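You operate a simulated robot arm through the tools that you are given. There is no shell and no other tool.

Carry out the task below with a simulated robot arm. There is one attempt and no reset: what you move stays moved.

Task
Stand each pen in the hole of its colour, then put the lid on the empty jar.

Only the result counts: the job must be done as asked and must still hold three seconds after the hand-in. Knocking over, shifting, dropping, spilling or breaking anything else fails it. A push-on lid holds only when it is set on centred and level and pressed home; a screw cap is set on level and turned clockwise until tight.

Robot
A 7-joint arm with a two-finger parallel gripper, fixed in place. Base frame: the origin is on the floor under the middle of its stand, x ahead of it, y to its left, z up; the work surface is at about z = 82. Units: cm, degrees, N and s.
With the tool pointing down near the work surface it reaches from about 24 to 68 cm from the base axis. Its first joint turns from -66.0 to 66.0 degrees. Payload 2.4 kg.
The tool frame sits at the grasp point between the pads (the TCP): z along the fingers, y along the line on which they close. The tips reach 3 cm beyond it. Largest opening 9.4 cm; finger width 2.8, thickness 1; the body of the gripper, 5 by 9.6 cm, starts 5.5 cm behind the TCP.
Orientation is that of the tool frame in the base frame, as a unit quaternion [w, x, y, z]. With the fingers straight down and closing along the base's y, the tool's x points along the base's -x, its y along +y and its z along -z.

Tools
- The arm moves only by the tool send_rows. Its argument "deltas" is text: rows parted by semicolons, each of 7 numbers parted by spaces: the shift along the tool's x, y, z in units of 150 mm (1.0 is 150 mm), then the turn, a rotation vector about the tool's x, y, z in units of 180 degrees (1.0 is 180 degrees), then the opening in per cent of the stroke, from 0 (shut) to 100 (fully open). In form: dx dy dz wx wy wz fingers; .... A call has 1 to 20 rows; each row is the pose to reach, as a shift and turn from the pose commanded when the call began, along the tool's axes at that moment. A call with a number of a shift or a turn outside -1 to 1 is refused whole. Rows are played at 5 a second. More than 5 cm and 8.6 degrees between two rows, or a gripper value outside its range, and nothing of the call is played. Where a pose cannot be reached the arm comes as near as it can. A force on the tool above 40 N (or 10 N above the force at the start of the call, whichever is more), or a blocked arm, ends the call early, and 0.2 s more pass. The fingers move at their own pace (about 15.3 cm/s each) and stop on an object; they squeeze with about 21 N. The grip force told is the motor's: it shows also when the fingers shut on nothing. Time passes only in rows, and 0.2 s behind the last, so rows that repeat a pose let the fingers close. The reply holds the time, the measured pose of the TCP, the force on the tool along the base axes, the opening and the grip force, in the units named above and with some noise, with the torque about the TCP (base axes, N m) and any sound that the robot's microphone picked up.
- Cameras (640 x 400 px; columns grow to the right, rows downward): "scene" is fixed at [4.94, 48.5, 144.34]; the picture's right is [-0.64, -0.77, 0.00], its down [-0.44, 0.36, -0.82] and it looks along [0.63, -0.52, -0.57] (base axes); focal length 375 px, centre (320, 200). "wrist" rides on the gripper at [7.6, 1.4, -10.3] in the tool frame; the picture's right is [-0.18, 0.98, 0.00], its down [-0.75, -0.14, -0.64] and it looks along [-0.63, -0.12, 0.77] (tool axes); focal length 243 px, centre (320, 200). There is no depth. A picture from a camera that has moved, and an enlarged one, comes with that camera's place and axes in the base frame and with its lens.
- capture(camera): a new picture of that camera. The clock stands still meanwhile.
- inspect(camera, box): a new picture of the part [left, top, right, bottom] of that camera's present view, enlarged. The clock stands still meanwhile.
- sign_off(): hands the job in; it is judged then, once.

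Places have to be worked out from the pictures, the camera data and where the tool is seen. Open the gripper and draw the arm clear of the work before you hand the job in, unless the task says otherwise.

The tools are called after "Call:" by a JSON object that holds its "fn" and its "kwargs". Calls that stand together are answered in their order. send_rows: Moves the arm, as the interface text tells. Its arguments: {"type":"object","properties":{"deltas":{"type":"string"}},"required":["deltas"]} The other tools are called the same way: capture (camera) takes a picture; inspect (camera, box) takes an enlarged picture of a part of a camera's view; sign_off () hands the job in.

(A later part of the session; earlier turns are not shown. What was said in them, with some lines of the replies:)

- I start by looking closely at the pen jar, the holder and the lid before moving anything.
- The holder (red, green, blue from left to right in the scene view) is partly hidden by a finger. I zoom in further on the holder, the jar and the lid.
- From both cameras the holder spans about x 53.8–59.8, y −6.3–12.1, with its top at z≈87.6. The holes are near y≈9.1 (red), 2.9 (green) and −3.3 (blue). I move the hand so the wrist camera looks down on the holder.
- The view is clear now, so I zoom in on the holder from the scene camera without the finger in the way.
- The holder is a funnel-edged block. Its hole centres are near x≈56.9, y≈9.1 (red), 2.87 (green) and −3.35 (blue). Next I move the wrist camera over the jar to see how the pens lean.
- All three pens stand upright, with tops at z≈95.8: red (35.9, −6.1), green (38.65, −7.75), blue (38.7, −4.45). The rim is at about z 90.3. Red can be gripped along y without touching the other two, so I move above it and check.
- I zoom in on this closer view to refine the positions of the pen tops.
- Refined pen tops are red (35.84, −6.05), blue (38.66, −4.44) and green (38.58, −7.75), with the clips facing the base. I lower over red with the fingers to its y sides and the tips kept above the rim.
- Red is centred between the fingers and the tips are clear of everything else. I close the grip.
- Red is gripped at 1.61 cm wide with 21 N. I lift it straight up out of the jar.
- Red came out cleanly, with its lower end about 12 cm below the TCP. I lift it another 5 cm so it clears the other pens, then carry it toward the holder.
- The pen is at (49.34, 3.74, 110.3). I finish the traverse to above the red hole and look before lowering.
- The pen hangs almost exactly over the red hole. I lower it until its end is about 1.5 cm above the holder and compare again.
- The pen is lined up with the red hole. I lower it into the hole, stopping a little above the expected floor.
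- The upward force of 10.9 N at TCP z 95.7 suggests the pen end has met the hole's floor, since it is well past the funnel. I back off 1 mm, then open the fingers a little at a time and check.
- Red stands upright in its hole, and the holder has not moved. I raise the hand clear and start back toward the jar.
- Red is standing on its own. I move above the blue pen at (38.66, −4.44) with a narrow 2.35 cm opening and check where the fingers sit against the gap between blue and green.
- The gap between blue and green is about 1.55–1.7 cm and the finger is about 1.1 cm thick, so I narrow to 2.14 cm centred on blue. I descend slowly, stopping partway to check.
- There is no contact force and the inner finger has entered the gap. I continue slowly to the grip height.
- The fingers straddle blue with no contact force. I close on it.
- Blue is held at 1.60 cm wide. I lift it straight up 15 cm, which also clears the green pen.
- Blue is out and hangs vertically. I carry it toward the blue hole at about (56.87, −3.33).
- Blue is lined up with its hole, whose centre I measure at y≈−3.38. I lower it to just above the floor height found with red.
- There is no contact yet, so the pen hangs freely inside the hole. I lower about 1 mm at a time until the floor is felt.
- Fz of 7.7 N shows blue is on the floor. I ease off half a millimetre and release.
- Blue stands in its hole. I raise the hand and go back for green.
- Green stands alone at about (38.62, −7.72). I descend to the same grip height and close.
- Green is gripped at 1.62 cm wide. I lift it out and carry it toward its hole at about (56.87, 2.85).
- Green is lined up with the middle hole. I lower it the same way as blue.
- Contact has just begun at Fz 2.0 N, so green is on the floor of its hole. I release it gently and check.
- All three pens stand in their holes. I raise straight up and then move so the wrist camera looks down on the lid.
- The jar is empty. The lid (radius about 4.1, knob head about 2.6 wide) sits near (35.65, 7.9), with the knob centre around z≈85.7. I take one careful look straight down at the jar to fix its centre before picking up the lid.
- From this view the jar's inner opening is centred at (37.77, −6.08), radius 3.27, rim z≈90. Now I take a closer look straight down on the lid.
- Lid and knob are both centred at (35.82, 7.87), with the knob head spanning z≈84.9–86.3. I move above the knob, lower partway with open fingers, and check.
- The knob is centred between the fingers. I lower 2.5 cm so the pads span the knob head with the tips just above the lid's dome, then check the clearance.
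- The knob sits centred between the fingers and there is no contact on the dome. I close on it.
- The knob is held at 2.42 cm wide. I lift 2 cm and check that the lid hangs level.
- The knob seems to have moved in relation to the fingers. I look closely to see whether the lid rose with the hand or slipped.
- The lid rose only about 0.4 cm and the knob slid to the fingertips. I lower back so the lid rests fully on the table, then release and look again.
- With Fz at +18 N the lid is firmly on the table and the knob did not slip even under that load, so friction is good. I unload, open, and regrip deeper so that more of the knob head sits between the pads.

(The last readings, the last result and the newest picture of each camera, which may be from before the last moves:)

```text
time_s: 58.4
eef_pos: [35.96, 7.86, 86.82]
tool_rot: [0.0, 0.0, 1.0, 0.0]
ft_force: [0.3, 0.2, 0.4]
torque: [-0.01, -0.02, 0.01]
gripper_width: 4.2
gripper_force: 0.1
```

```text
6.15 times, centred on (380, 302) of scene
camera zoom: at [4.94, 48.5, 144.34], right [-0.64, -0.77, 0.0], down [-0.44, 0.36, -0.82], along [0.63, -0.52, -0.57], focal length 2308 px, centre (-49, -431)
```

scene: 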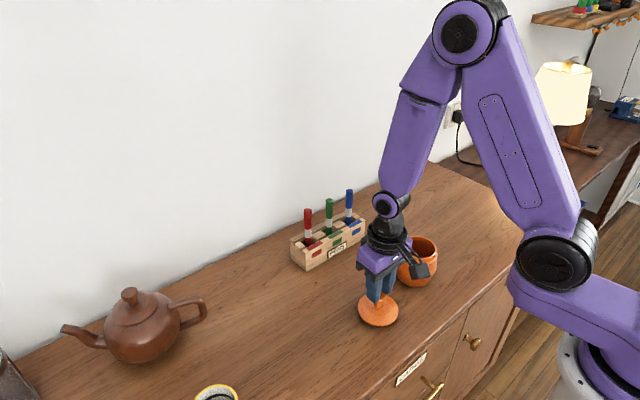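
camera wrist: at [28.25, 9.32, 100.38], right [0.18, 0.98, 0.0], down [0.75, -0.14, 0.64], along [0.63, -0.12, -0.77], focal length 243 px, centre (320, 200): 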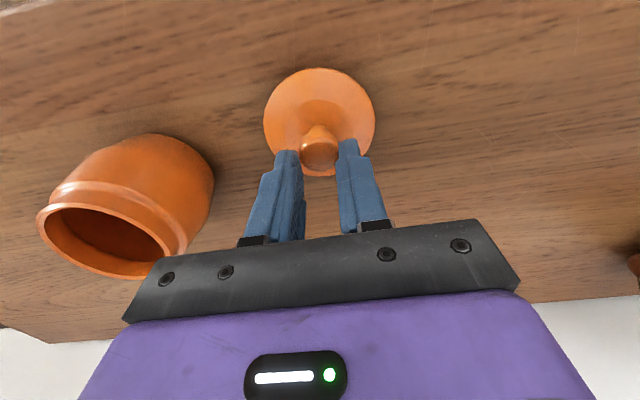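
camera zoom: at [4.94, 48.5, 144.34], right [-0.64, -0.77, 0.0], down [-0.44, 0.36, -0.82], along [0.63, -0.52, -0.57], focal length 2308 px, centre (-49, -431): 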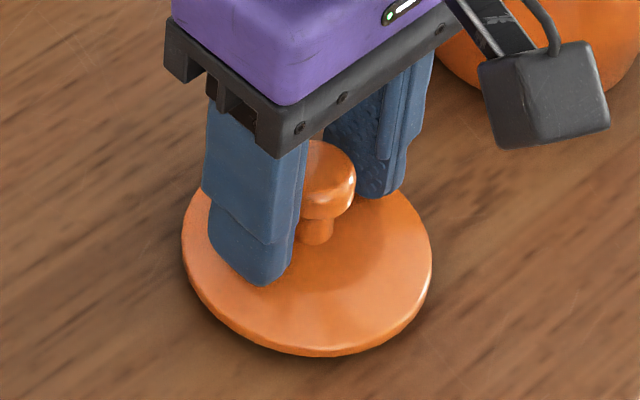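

The fingers straddle the knob without contact. I close again and lift only 0.6 cm, slowly, to test the grip.

Call:
{"fn": "send_rows", "kwargs": {"deltas": "0 0 0 0 0 0 36; 0 0 0 0 0 0 28; 0 0 0 0 0 0 20; 0 0 0 0 0 0 10; 0 0 0 0 0 0 0; 0 0 0 0 0 0 0"}}

Call:
{"fn": "send_rows", "kwargs": {"deltas": "0 0 -0.005 0 0 0 0; 0 0 -0.01 0 0 0 0; 0 0 -0.02 0 0 0 0; 0 0 -0.03 0 0 0 0; 0 0 -0.04 0 0 0 0; 0 0 -0.04 0 0 0 0"}}

Call:
{"fn": "inspect", "kwargs": {"camera": "wrist", "box": [240, 90, 400, 210]}}

Call:
{"fn": "inspect", "kwargs": {"camera": "scene", "box": [350, 270, 410, 335]}}

```text
time_s: 59.8
eef_pos: [35.87, 7.8, 86.92]
tool_rot: [0.0, 0.001, 1.0, 0.001]
ft_force: [0.1, -0.1, 0.0]
torque: [-0.01, 0.02, 0.0]
gripper_width: 2.46
gripper_force: 20.4
```

```text
time_s: 61.2
eef_pos: [35.8, 7.81, 87.48]
tool_rot: [0.0, 0.0, 1.0, 0.0]
ft_force: [-0.1, -0.1, -0.5]
torque: [0.0, 0.03, -0.01]
gripper_width: 2.44
gripper_force: 20.6
```

```text
3.33 times, centred on (320, 150) of wrist
camera zoom: at [28.25, 9.28, 97.75], right [0.18, 0.98, 0.0], down [0.75, -0.14, 0.64], along [0.63, -0.12, -0.77], focal length 809 px, centre (320, 367)
```

zoom: 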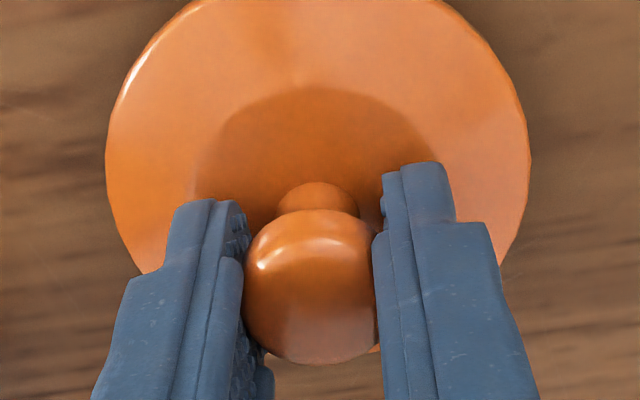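

```text
6.15 times, centred on (380, 302) of scene
camera zoom: at [4.94, 48.5, 144.34], right [-0.64, -0.77, 0.0], down [-0.44, 0.36, -0.82], along [0.63, -0.52, -0.57], focal length 2308 px, centre (-49, -431)
```

zoom: 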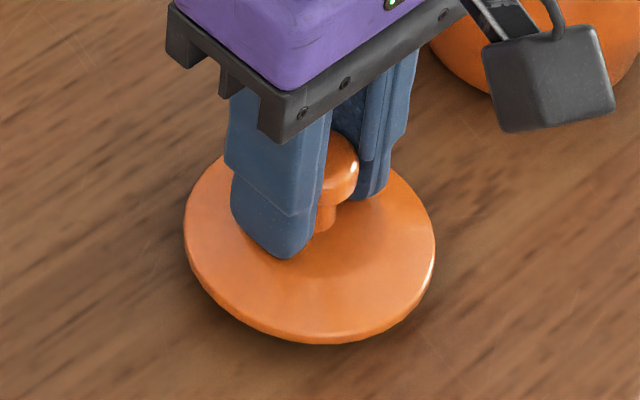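

There is no slip this time: the knob stayed put between the pads and the lid rose with the hand. I keep lifting slowly and check again.

Call:
{"fn": "send_rows", "kwargs": {"deltas": "0 0 -0.02 0 0 0 0; 0 0 -0.04 0 0 0 0; 0 0 -0.06 0 0 0 0; 0 0 -0.08 0 0 0 0; 0 0 -0.1 0 0 0 0; 0 0 -0.12 0 0 0 0; 0 0 -0.14 0 0 0 0; 0 0 -0.14 0 0 0 0"}}

Call:
{"fn": "inspect", "kwargs": {"camera": "wrist", "box": [240, 90, 400, 210]}}

Call:
{"fn": "inspect", "kwargs": {"camera": "scene", "box": [345, 255, 415, 335]}}

```text
time_s: 63.0
eef_pos: [35.81, 7.91, 89.48]
tool_rot: [0.0, 0.0, 1.0, 0.0]
ft_force: [0.1, 0.0, -0.3]
torque: [0.01, 0.03, 0.0]
gripper_width: 2.42
gripper_force: 21.3
```

```text
3.33 times, centred on (320, 150) of wrist
camera zoom: at [28.23, 9.31, 99.83], right [0.18, 0.98, 0.0], down [0.75, -0.14, 0.64], along [0.63, -0.12, -0.77], focal length 809 px, centre (320, 367)
```

zoom: 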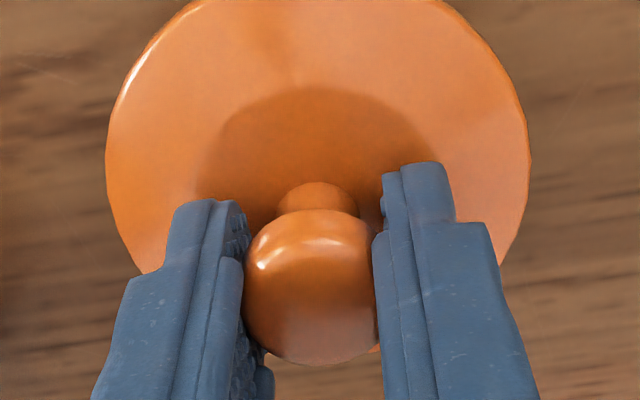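

```text
5.00 times, centred on (380, 295) of scene
camera zoom: at [4.94, 48.5, 144.34], right [-0.64, -0.77, 0.0], down [-0.44, 0.36, -0.82], along [0.63, -0.52, -0.57], focal length 1875 px, centre (20, -275)
```

zoom: 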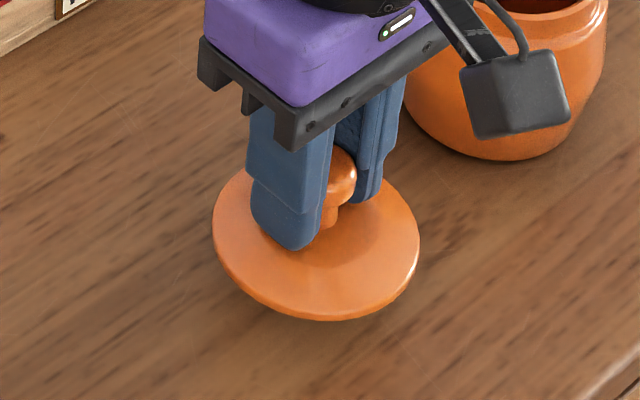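

The lid holds steady. I continue the slow lift to clear the jar's rim with margin.

Call:
{"fn": "send_rows", "kwargs": {"deltas": "0 0 -0.03 0 0 0 0; 0 0 -0.08 0 0 0 0; 0 0 -0.13 0 0 0 0; 0 0 -0.18 0 0 0 0; 0 0 -0.23 0 0 0 0; 0 0 -0.28 0 0 0 0; 0 0 -0.33 0 0 0 0; 0 0 -0.38 0 0 0 0; 0 0 -0.43 0 0 0 0; 0 0 -0.48 0 0 0 0; 0 0 -0.53 0 0 0 0; 0 0 -0.58 0 0 0 0; 0 0 -0.63 0 0 0 0; 0 0 -0.66 0 0 0 0; 0 0 -0.667 0 0 0 0; 0 0 -0.667 0 0 0 0"}}

Call:
{"fn": "capture", "kwargs": {"camera": "wrist"}}

Call:
{"fn": "inspect", "kwargs": {"camera": "wrist", "box": [240, 60, 400, 210]}}

Call:
{"fn": "capture", "kwargs": {"camera": "scene"}}

Call:
{"fn": "inspect", "kwargs": {"camera": "scene", "box": [340, 200, 450, 300]}}

```text
time_s: 66.4
eef_pos: [35.91, 7.77, 99.57]
tool_rot: [0.0, 0.0, 1.0, 0.0]
ft_force: [-0.6, 0.3, -1.2]
torque: [0.0, 0.03, 0.0]
gripper_width: 2.42
gripper_force: 21.0
```

```text
taken
camera wrist: at [28.22, 9.27, 109.87], right [0.18, 0.98, 0.0], down [0.75, -0.14, 0.64], along [0.63, -0.12, -0.77], focal length 243 px, centre (320, 200)
```

wrist: 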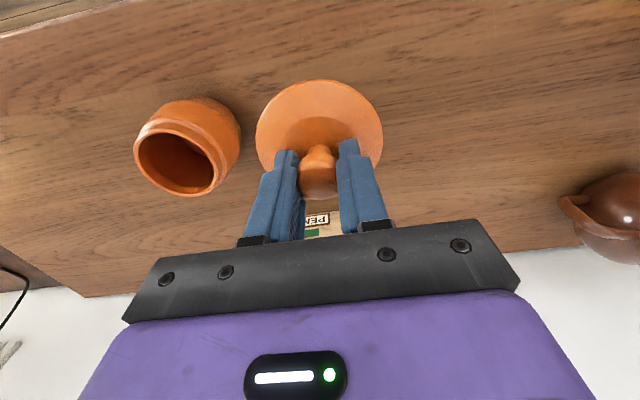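

```text
2.67 times, centred on (320, 135) of wrist
camera zoom: at [28.22, 9.27, 109.87], right [0.18, 0.98, 0.0], down [0.75, -0.14, 0.64], along [0.63, -0.12, -0.77], focal length 647 px, centre (320, 373)
```

zoom: 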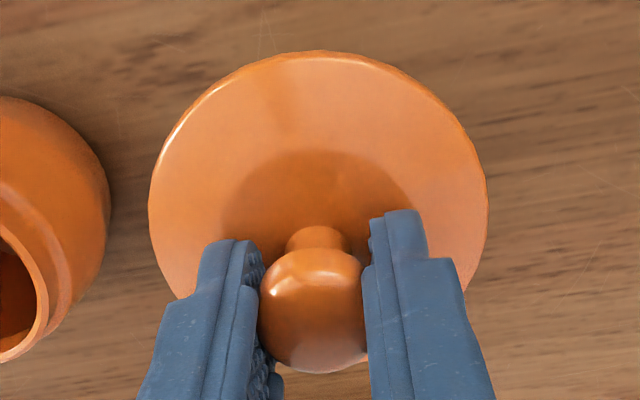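

```text
taken
```

scene: 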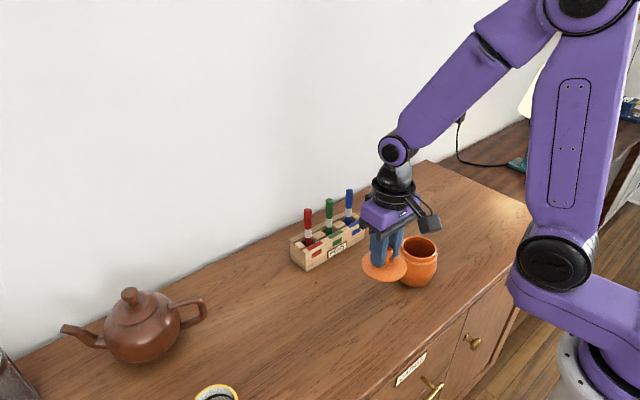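

```text
4.00 times, centred on (395, 250) of scene
camera zoom: at [4.94, 48.5, 144.34], right [-0.64, -0.77, 0.0], down [-0.44, 0.36, -0.82], along [0.63, -0.52, -0.57], focal length 1500 px, centre (20, 0)
```

zoom: 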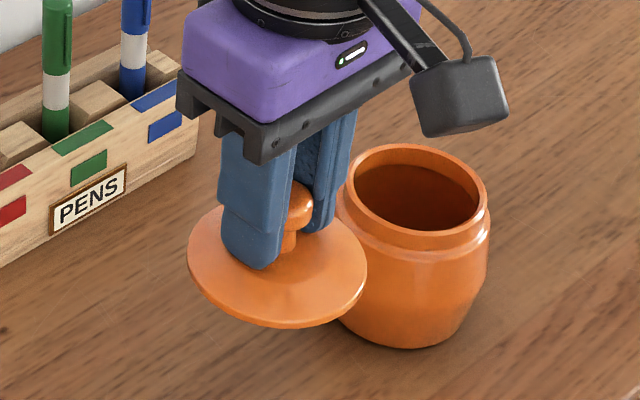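

The lid is held with the knob fixed in the pads. I zoom in to check that it is level and how it sits in relation to the TCP.

Call:
{"fn": "inspect", "kwargs": {"camera": "scene", "box": [355, 240, 415, 290]}}

Call:
{"fn": "inspect", "kwargs": {"camera": "wrist", "box": [250, 70, 390, 210]}}

```text
8.00 times, centred on (385, 265) of scene
camera zoom: at [4.94, 48.5, 144.34], right [-0.64, -0.77, 0.0], down [-0.44, 0.36, -0.82], along [0.63, -0.52, -0.57], focal length 3000 px, centre (-200, -320)
```

zoom: 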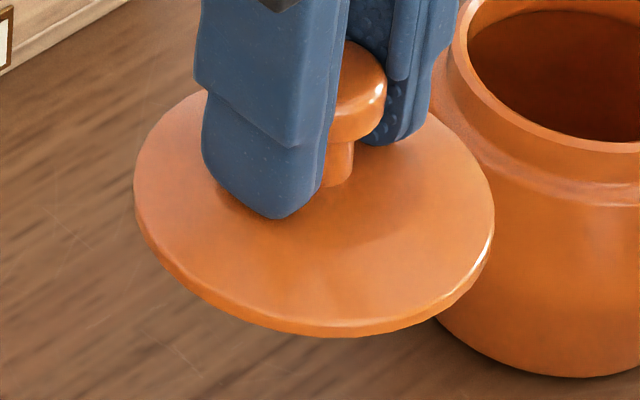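

```text
2.86 times, centred on (320, 140) of wrist
camera zoom: at [28.22, 9.27, 109.87], right [0.18, 0.98, 0.0], down [0.75, -0.14, 0.64], along [0.63, -0.12, -0.77], focal length 693 px, centre (320, 371)
```

zoom: 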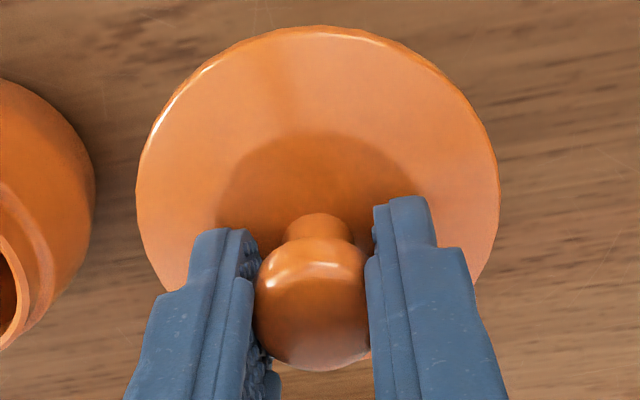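

The lid is level. Its centre is about 0.17 cm on the base side of the TCP, and it appears to rest on a shallow plug. I carry it over the jar, aiming the TCP at about (37.94, −6.05) with 4 cm of clearance.

Call:
{"fn": "send_rows", "kwargs": {"deltas": "-0.008 -0.05 0 0 0 0 0; -0.022 -0.15 0 0 0 0 0; -0.037 -0.25 0 0 0 0 0; -0.052 -0.35 0 0 0 0 0; -0.067 -0.45 0 0 0 0 0; -0.081 -0.55 0 0 0 0 0; -0.096 -0.65 0 0 0 0 0; -0.111 -0.75 0 0 0 0 0; -0.125 -0.85 0 0 0 0 0; -0.135 -0.915 0 0 0 0 0; -0.137 -0.929 0 0 0 0 0; -0.137 -0.929 0 0 0 0 0"}}

Call:
{"fn": "capture", "kwargs": {"camera": "wrist"}}

Call:
{"fn": "inspect", "kwargs": {"camera": "wrist", "box": [240, 50, 400, 210]}}

Call:
{"fn": "inspect", "kwargs": {"camera": "scene", "box": [380, 200, 460, 300]}}

```text
time_s: 69.0
eef_pos: [37.98, -6.03, 99.67]
tool_rot: [0.0, 0.0, 1.0, 0.0]
ft_force: [0.6, -0.2, -1.0]
torque: [0.0, 0.01, 0.01]
gripper_width: 2.44
gripper_force: 20.6
```

```text
taken
camera wrist: at [30.32, -4.64, 109.85], right [0.18, 0.98, 0.0], down [0.75, -0.14, 0.64], along [0.63, -0.12, -0.77], focal length 243 px, centre (320, 200)
```

wrist: 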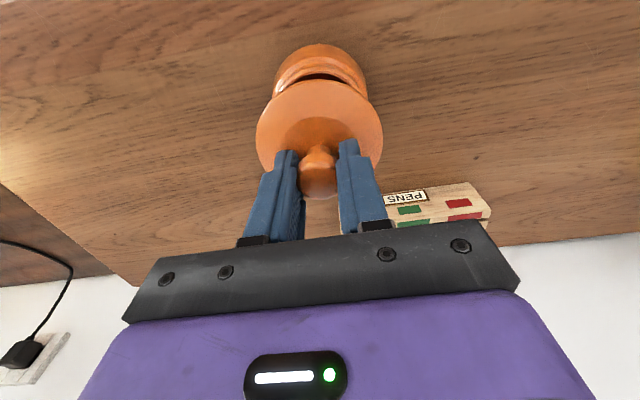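

```text
2.50 times, centred on (320, 130) of wrist
camera zoom: at [30.32, -4.64, 109.85], right [0.18, 0.98, 0.0], down [0.75, -0.14, 0.64], along [0.63, -0.12, -0.77], focal length 606 px, centre (320, 375)
```

zoom: 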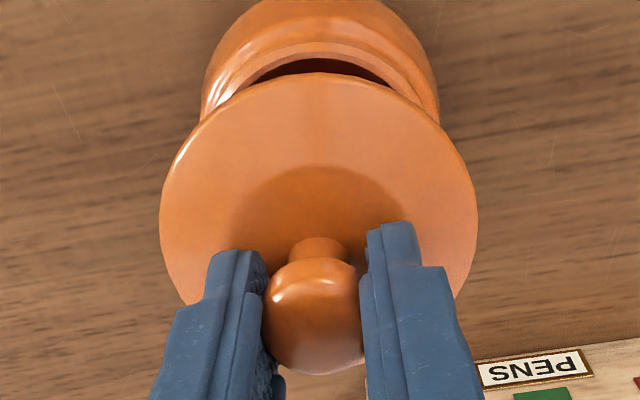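

```text
4.00 times, centred on (420, 250) of scene
camera zoom: at [4.94, 48.5, 144.34], right [-0.64, -0.77, 0.0], down [-0.44, 0.36, -0.82], along [0.63, -0.52, -0.57], focal length 1500 px, centre (-80, 0)
```

zoom: 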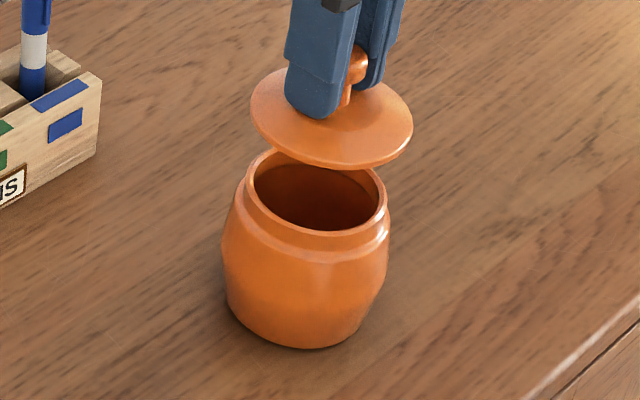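

In the scene view the lid and jar centres agree to within about a millimetre. I lower until the plug is just above the rim and check alignment closely.

Call:
{"fn": "send_rows", "kwargs": {"deltas": "0 0 0.04 0 0 0 0; 0 0 0.08 0 0 0 0; 0 0 0.12 0 0 0 0; 0 0 0.16 0 0 0 0; 0 0 0.2 0 0 0 0; 0 0 0.23 0 0 0 0; 0 0 0.253 0 0 0 0; 0 0 0.253 0 0 0 0"}}

Call:
{"fn": "inspect", "kwargs": {"camera": "wrist", "box": [240, 60, 400, 210]}}

Call:
{"fn": "inspect", "kwargs": {"camera": "scene", "box": [390, 220, 450, 290]}}

```text
time_s: 70.8
eef_pos: [37.81, -6.05, 95.61]
tool_rot: [0.0, 0.0, 1.0, 0.0]
ft_force: [0.9, 0.7, -0.3]
torque: [0.0, -0.01, -0.02]
gripper_width: 2.43
gripper_force: 21.3
```

```text
2.67 times, centred on (320, 135) of wrist
camera zoom: at [30.3, -4.66, 106.06], right [0.18, 0.98, 0.0], down [0.75, -0.14, 0.64], along [0.63, -0.12, -0.77], focal length 647 px, centre (320, 373)
```

zoom: 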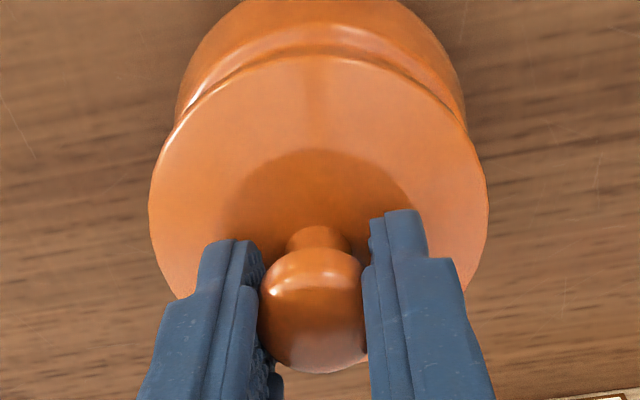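

```text
5.71 times, centred on (420, 255) of scene
camera zoom: at [4.94, 48.5, 144.34], right [-0.64, -0.77, 0.0], down [-0.44, 0.36, -0.82], along [0.63, -0.52, -0.57], focal length 2143 px, centre (-251, -114)
```

zoom: 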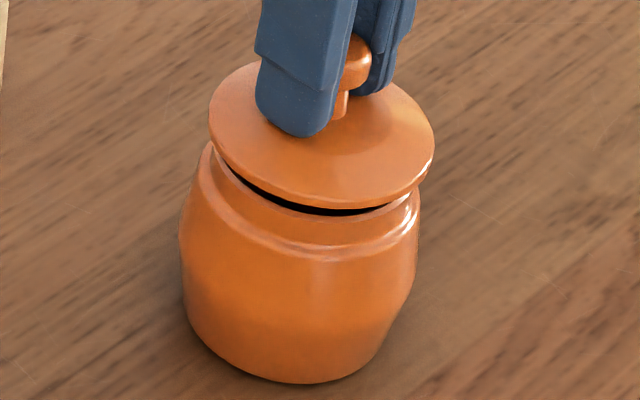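

Comparing outlines in both views, the lid sits about 1 mm too far toward −y. I correct by +0.08 cm in y and +0.03 in x, then lower in small steps while watching the force.

Call:
{"fn": "send_rows", "kwargs": {"deltas": "-0.002 0.0053 0 0 0 0 0; -0.002 0.0053 0.01 0 0 0 0; -0.002 0.0053 0.02 0 0 0 0; -0.002 0.0053 0.03 0 0 0 0; -0.002 0.0053 0.03 0 0 0 0"}}

Call:
{"fn": "inspect", "kwargs": {"camera": "scene", "box": [390, 220, 450, 290]}}

Call:
{"fn": "inspect", "kwargs": {"camera": "wrist", "box": [240, 60, 400, 210]}}

```text
time_s: 72.0
eef_pos: [37.95, -5.81, 95.34]
tool_rot: [-0.001, 0.0, 1.0, 0.001]
ft_force: [0.3, -0.2, -0.2]
torque: [-0.01, 0.04, -0.06]
gripper_width: 2.43
gripper_force: 20.2
```

```text
5.71 times, centred on (420, 255) of scene
camera zoom: at [4.94, 48.5, 144.34], right [-0.64, -0.77, 0.0], down [-0.44, 0.36, -0.82], along [0.63, -0.52, -0.57], focal length 2143 px, centre (-251, -114)
```

zoom: 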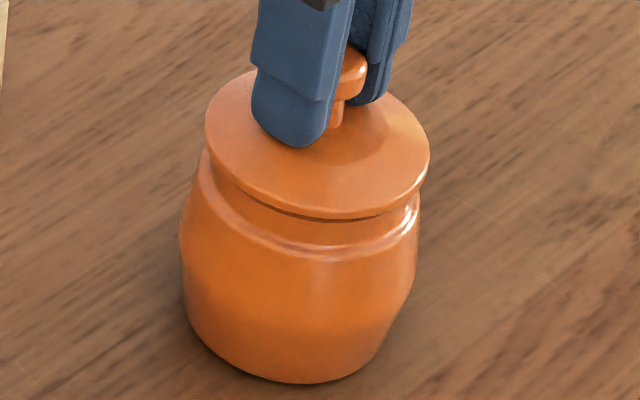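

```text
2.67 times, centred on (320, 135) of wrist
camera zoom: at [30.33, -4.56, 105.62], right [0.18, 0.98, 0.0], down [0.75, -0.14, 0.64], along [0.63, -0.12, -0.77], focal length 647 px, centre (320, 373)
```

zoom: 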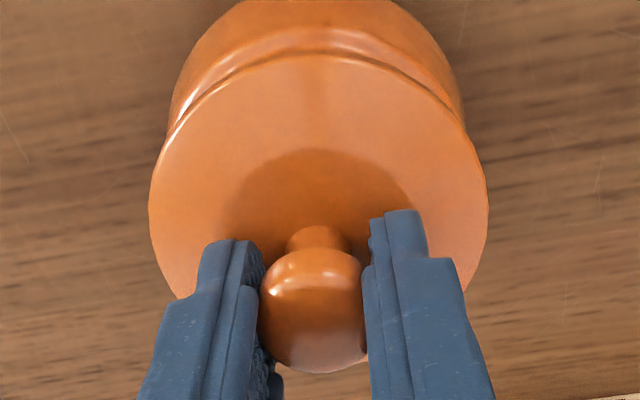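

The lid and jar outlines are now concentric in both views. I lower gently in millimetre steps until contact.

Call:
{"fn": "send_rows", "kwargs": {"deltas": "0 0 0.006 0 0 0 0; 0 0 0.012 0 0 0 0; 0 0 0.018 0 0 0 0; 0 0 0.024 0 0 0 0; 0 0 0.03 0 0 0 0; 0 0 0.03 0 0 0 0"}}

Call:
{"fn": "inspect", "kwargs": {"camera": "scene", "box": [390, 220, 450, 290]}}

```text
time_s: 73.4
eef_pos: [38.12, -5.94, 94.79]
tool_rot: [0.0, 0.001, 1.0, 0.0]
ft_force: [-0.7, 0.3, -0.6]
torque: [0.01, 0.02, 0.05]
gripper_width: 2.46
gripper_force: 21.2
```

```text
5.71 times, centred on (420, 255) of scene
camera zoom: at [4.94, 48.5, 144.34], right [-0.64, -0.77, 0.0], down [-0.44, 0.36, -0.82], along [0.63, -0.52, -0.57], focal length 2143 px, centre (-251, -114)
```

zoom: 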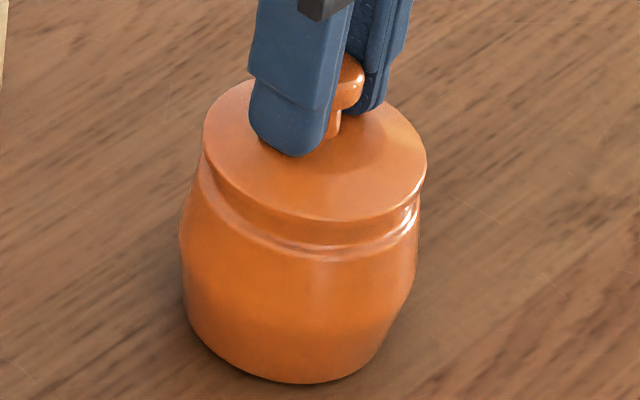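

There is no contact yet at z 94.8, so I continue in small steps.

Call:
{"fn": "send_rows", "kwargs": {"deltas": "0 0 0.005 0 0 0 0; 0 0 0.01 0 0 0 0; 0 0 0.015 0 0 0 0; 0 0 0.02 0 0 0 0; 0 0 0.02 0 0 0 0"}}

Call:
{"fn": "inspect", "kwargs": {"camera": "scene", "box": [390, 220, 450, 290]}}

```text
time_s: 74.4
eef_pos: [38.03, -6.02, 94.65]
tool_rot: [0.001, 0.0, 1.0, 0.0]
ft_force: [-3.9, 1.0, 11.1]
torque: [0.08, 0.02, 0.0]
gripper_width: 2.42
gripper_force: 21.3
heard: snap
stopped in row 5: the force on the tool passed its limit at 44 N (the readings are from after the stop); the commanded pose is now the measured one
```

```text
5.71 times, centred on (420, 255) of scene
camera zoom: at [4.92, 48.5, 144.34], right [-0.64, -0.77, 0.0], down [-0.44, 0.36, -0.82], along [0.63, -0.52, -0.57], focal length 2143 px, centre (-251, -114)
```

zoom: 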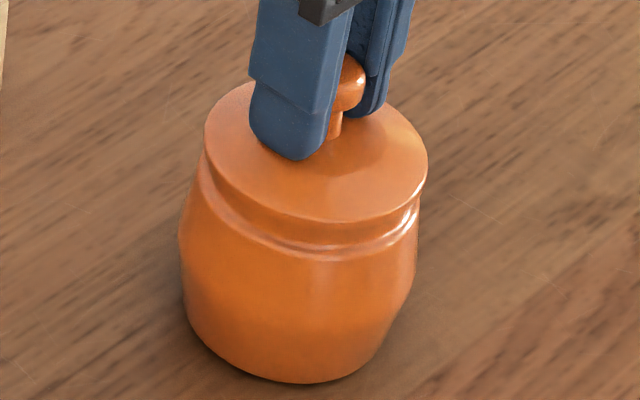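

I heard a snap as the force peaked at 44 N, which should be the lid clicking home. I inspect it closely before releasing.

Call:
{"fn": "inspect", "kwargs": {"camera": "scene", "box": [395, 230, 441, 266]}}

Call:
{"fn": "inspect", "kwargs": {"camera": "wrist", "box": [240, 50, 400, 210]}}

Call:
{"fn": "capture", "kwargs": {"camera": "scene"}}

```text
11.11 times, centred on (418, 248) of scene
camera zoom: at [4.92, 48.5, 144.34], right [-0.64, -0.77, 0.0], down [-0.44, 0.36, -0.82], along [0.63, -0.52, -0.57], focal length 4167 px, centre (-769, -333)
```

zoom: 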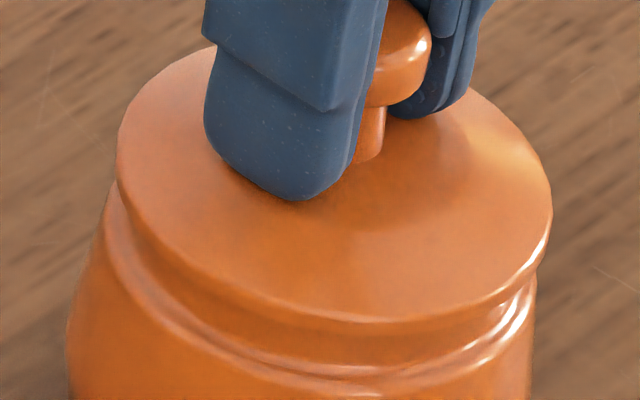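

```text
2.50 times, centred on (320, 130) of wrist
camera zoom: at [30.31, -4.59, 104.97], right [0.18, 0.98, 0.0], down [0.75, -0.14, 0.64], along [0.63, -0.12, -0.77], focal length 606 px, centre (320, 375)
```

zoom: 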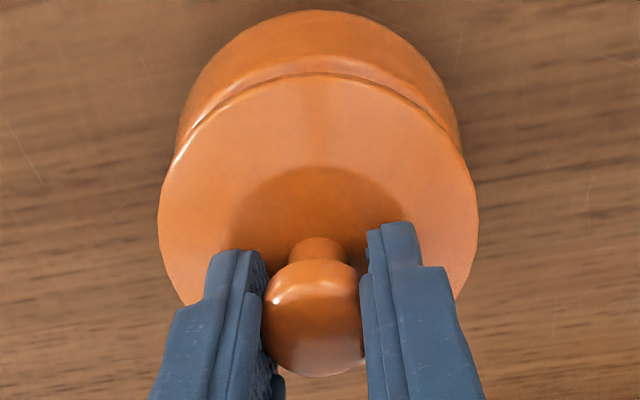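

```text
taken
```

scene: 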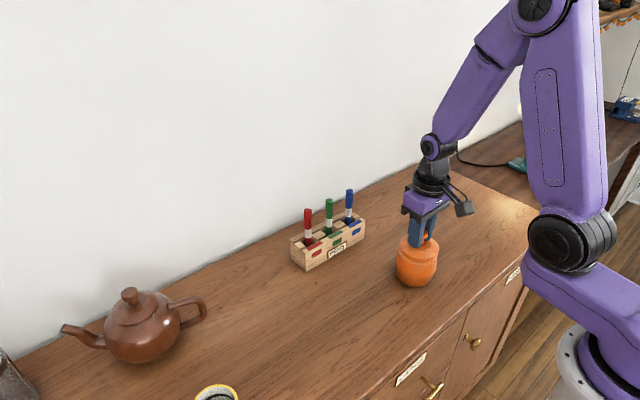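

The lid sits flush and level on the rim and the jar has not moved. I open the fingers in place, a little at a time, and then check.

Call:
{"fn": "send_rows", "kwargs": {"deltas": "0 0 0 0 0 0 26; 0 0 0 0 0 0 30; 0 0 0 0 0 0 36; 0 0 0 0 0 0 45; 0 0 0 0 0 0 45"}}

Call:
{"fn": "inspect", "kwargs": {"camera": "wrist", "box": [240, 50, 400, 210]}}

Call:
{"fn": "inspect", "kwargs": {"camera": "scene", "box": [390, 220, 450, 290]}}

```text
time_s: 75.6
eef_pos: [38.08, -5.94, 94.69]
tool_rot: [-0.001, 0.0, 1.0, -0.001]
ft_force: [0.2, 0.6, 0.3]
torque: [-0.01, 0.05, 0.02]
gripper_width: 4.22
gripper_force: 0.0
```

```text
2.50 times, centred on (320, 130) of wrist
camera zoom: at [30.35, -4.59, 104.93], right [0.18, 0.98, 0.0], down [0.75, -0.14, 0.64], along [0.63, -0.12, -0.77], focal length 606 px, centre (320, 375)
```

zoom: 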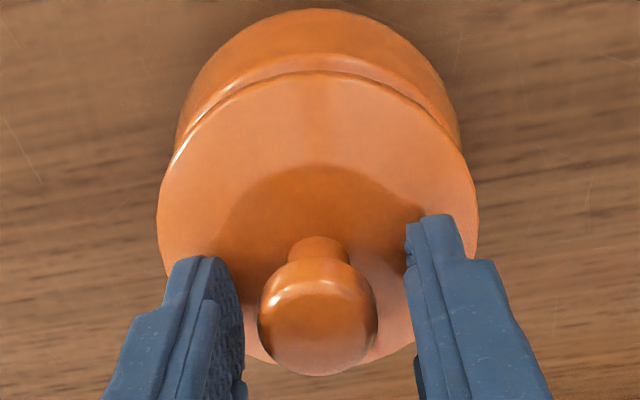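

```text
5.71 times, centred on (420, 255) of scene
camera zoom: at [4.94, 48.5, 144.34], right [-0.64, -0.77, 0.0], down [-0.44, 0.36, -0.82], along [0.63, -0.52, -0.57], focal length 2143 px, centre (-251, -114)
```

zoom: 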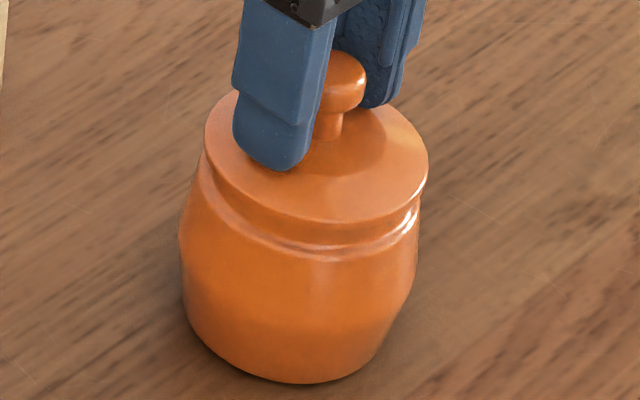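

The lid stays put with the fingers open. I draw the hand straight up and look at the seated lid from above and from the side.

Call:
{"fn": "send_rows", "kwargs": {"deltas": "0 0 -0.03 0 0 0 50; 0 0 -0.1 0 0 0 50; 0 0 -0.25 0 0 0 50; 0 0 -0.45 0 0 0 50; 0 0 -0.7 0 0 0 50; -0.15 0 -0.75 0 0 0 60; -0.15 0 -0.75 0 0 0 60"}}

Call:
{"fn": "capture", "kwargs": {"camera": "wrist"}}

Call:
{"fn": "inspect", "kwargs": {"camera": "wrist", "box": [250, 0, 390, 120]}}

Call:
{"fn": "inspect", "kwargs": {"camera": "scene", "box": [390, 225, 446, 290]}}

Call:
{"fn": "inspect", "kwargs": {"camera": "scene", "box": [280, 180, 380, 280]}}

```text
time_s: 77.2
eef_pos: [40.11, -6.08, 106.09]
tool_rot: [0.002, 0.0, 1.0, 0.001]
ft_force: [0.4, -0.5, 0.4]
torque: [0.01, 0.01, 0.02]
gripper_width: 5.64
gripper_force: 0.1
```

```text
taken
camera wrist: at [32.54, -4.57, 116.29], right [0.18, 0.98, 0.0], down [0.75, -0.14, 0.64], along [0.63, -0.12, -0.77], focal length 243 px, centre (320, 200)
```

wrist: 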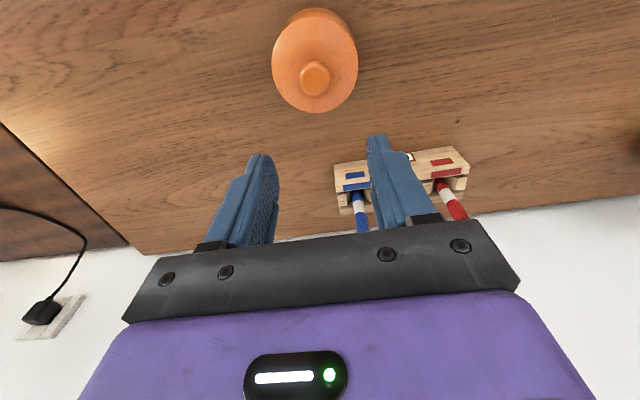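

```text
3.33 times, centred on (320, 60) of wrist
camera zoom: at [32.54, -4.57, 116.29], right [0.18, 0.98, 0.0], down [0.75, -0.14, 0.64], along [0.63, -0.12, -0.77], focal length 809 px, centre (320, 667)
```

zoom: 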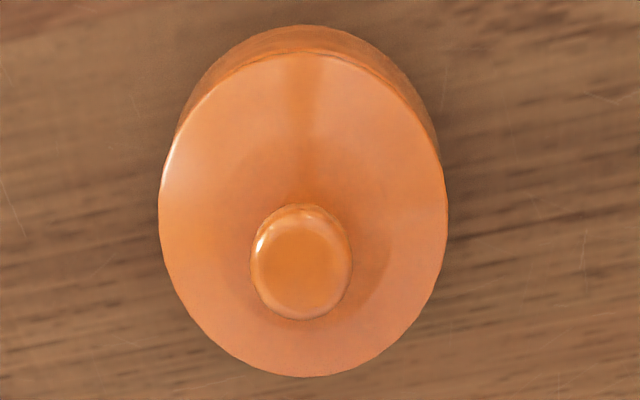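

```text
6.15 times, centred on (418, 258) of scene
camera zoom: at [4.94, 48.5, 144.34], right [-0.64, -0.77, 0.0], down [-0.44, 0.36, -0.82], along [0.63, -0.52, -0.57], focal length 2308 px, centre (-283, -154)
```

zoom: 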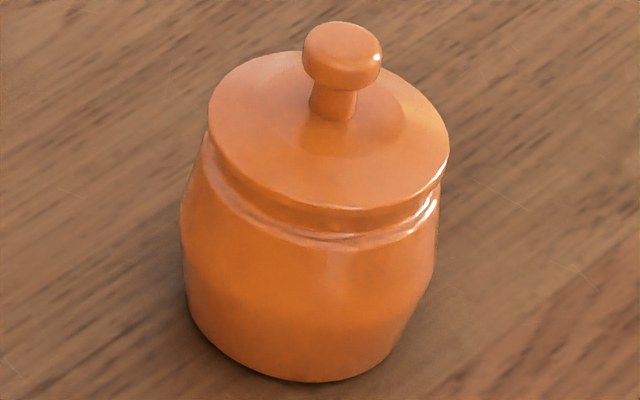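

```text
4.00 times, centred on (330, 230) of scene
camera zoom: at [4.94, 48.5, 144.34], right [-0.64, -0.77, 0.0], down [-0.44, 0.36, -0.82], along [0.63, -0.52, -0.57], focal length 1500 px, centre (280, 80)
```

zoom: 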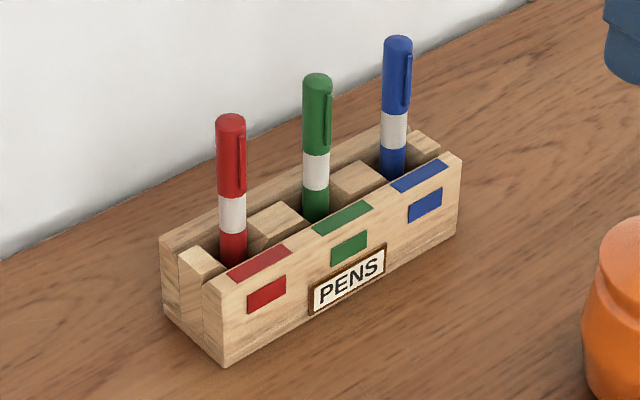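

The three pens stand upright in their holes and the lid looks centred. I zoom in on the seam between lid and rim to see whether it is fully home.

Call:
{"fn": "inspect", "kwargs": {"camera": "scene", "box": [396, 240, 442, 268]}}

Call:
{"fn": "inspect", "kwargs": {"camera": "scene", "box": [396, 244, 420, 264]}}

Call:
{"fn": "inspect", "kwargs": {"camera": "scene", "box": [418, 244, 442, 264]}}

```text
13.91 times, centred on (419, 254) of scene
camera zoom: at [4.94, 48.5, 144.34], right [-0.64, -0.77, 0.0], down [-0.44, 0.36, -0.82], along [0.63, -0.52, -0.57], focal length 5218 px, centre (-1057, -551)
```

zoom: 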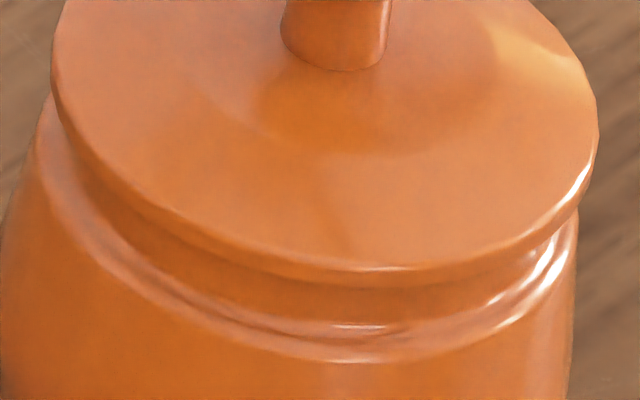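

```text
16.00 times, centred on (408, 254) of scene
camera zoom: at [4.94, 48.5, 144.34], right [-0.64, -0.77, 0.0], down [-0.44, 0.36, -0.82], along [0.63, -0.52, -0.57], focal length 6001 px, centre (-1088, -664)
```

zoom: 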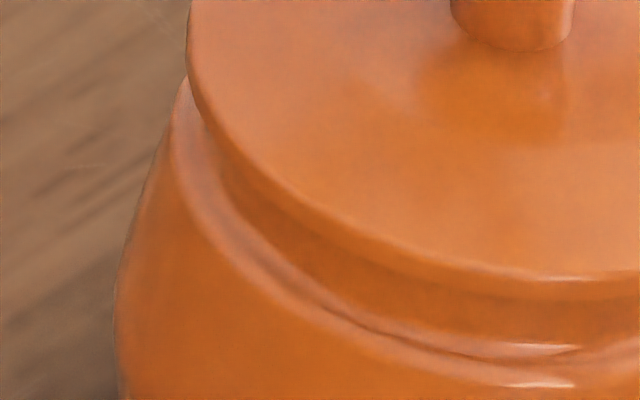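

```text
16.00 times, centred on (430, 254) of scene
camera zoom: at [4.94, 48.5, 144.34], right [-0.64, -0.77, 0.0], down [-0.44, 0.36, -0.82], along [0.63, -0.52, -0.57], focal length 6001 px, centre (-1440, -664)
```

zoom: 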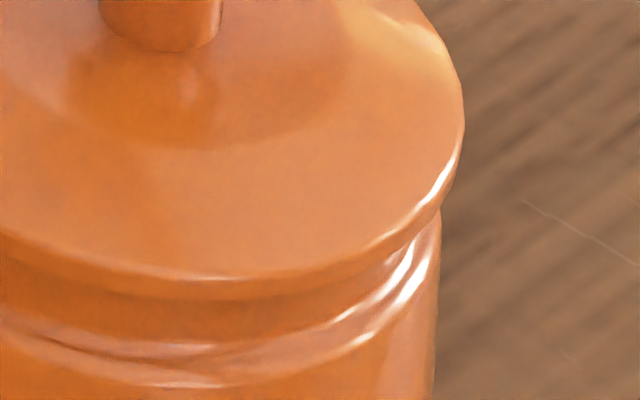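

The seam is even all the way round, with no gap and no tilt, and the jar has not moved. I raise and withdraw the arm with the gripper fully open.

Call:
{"fn": "send_rows", "kwargs": {"deltas": "0 0 -0.15 0 0 0 80; 0 0 -0.35 0 0 0 100; 0.1 0.2 -0.45 0 0 0 100; 0.2 0.45 -0.45 0 0 0 100; 0.25 0.7 -0.45 0 0 0 100; 0.25 0.7 -0.45 0 0 0 100; 0.25 0.7 -0.45 0 0 0 100; 0.25 0.7 -0.45 0 0 0 100"}}

Call:
{"fn": "capture", "kwargs": {"camera": "scene"}}

Call:
{"fn": "inspect", "kwargs": {"camera": "scene", "box": [280, 180, 450, 300]}}

Call:
{"fn": "capture", "kwargs": {"camera": "wrist"}}

```text
time_s: 79.0
eef_pos: [36.39, 4.46, 112.66]
tool_rot: [0.001, 0.0, 1.0, 0.001]
ft_force: [-0.1, 0.2, -0.5]
torque: [-0.01, 0.0, -0.03]
gripper_width: 9.41
gripper_force: 0.0
```

```text
taken
```

scene: 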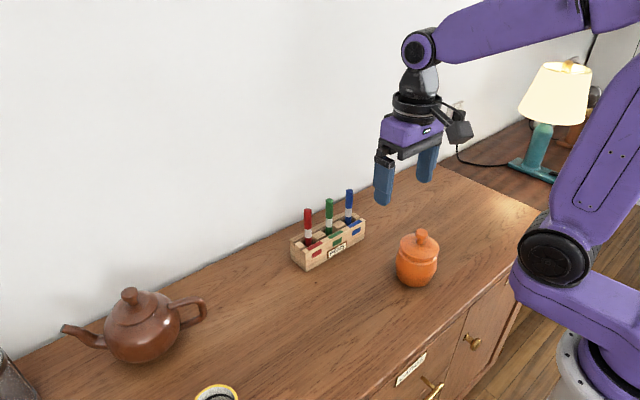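

```text
3.33 times, centred on (365, 240) of scene
camera zoom: at [4.94, 48.5, 144.34], right [-0.64, -0.77, 0.0], down [-0.44, 0.36, -0.82], along [0.63, -0.52, -0.57], focal length 1250 px, centre (170, 67)
```

zoom: 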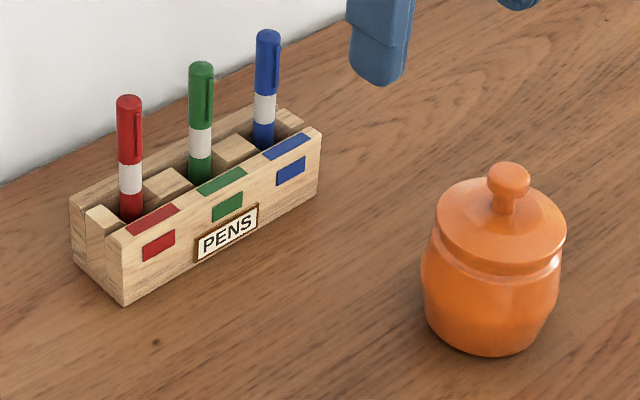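

```text
taken
camera wrist: at [28.76, 5.86, 122.91], right [0.18, 0.98, 0.0], down [0.75, -0.14, 0.64], along [0.63, -0.12, -0.77], focal length 243 px, centre (320, 200)
```

wrist: 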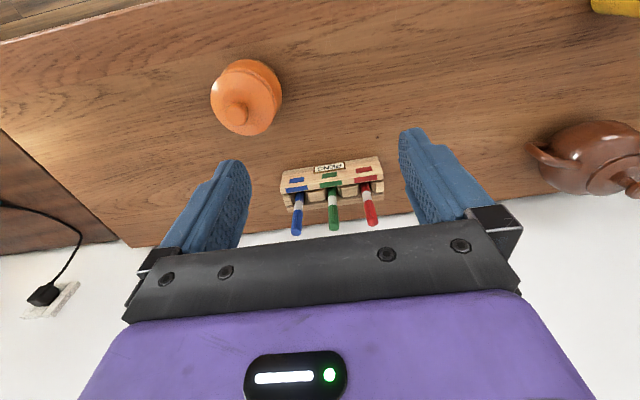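

Every pen stands in the hole of its colour, and the lid is snapped on level and centred. Nothing else has moved, the gripper is open and the arm is clear, so I hand the job in.

Call:
{"fn": "sign_off", "kwargs": {}}

```text
The job is handed in.
```

I've handed the job in. The red, green and blue pens each stand in the hole of their own colour, and the lid is on the empty jar.

- **Pens:** all three were upright in their holes in the last pictures. The holder stayed where it was.
- **Lid:** I heard a snap as I pressed it on, with the force peaking at 44 N. Close-up pictures from the scene camera showed an even seam with no gap or tilt. I did not press it a second time.
- **Slip while lifting:** on the first try the lid rose only about 0.4 cm before the knob slid to the fingertips. I set it back on the table and gripped it again slightly lower, and it held after that.

I saw nothing else knocked or shifted. The gripper was open and the arm clear of the work when I handed in.
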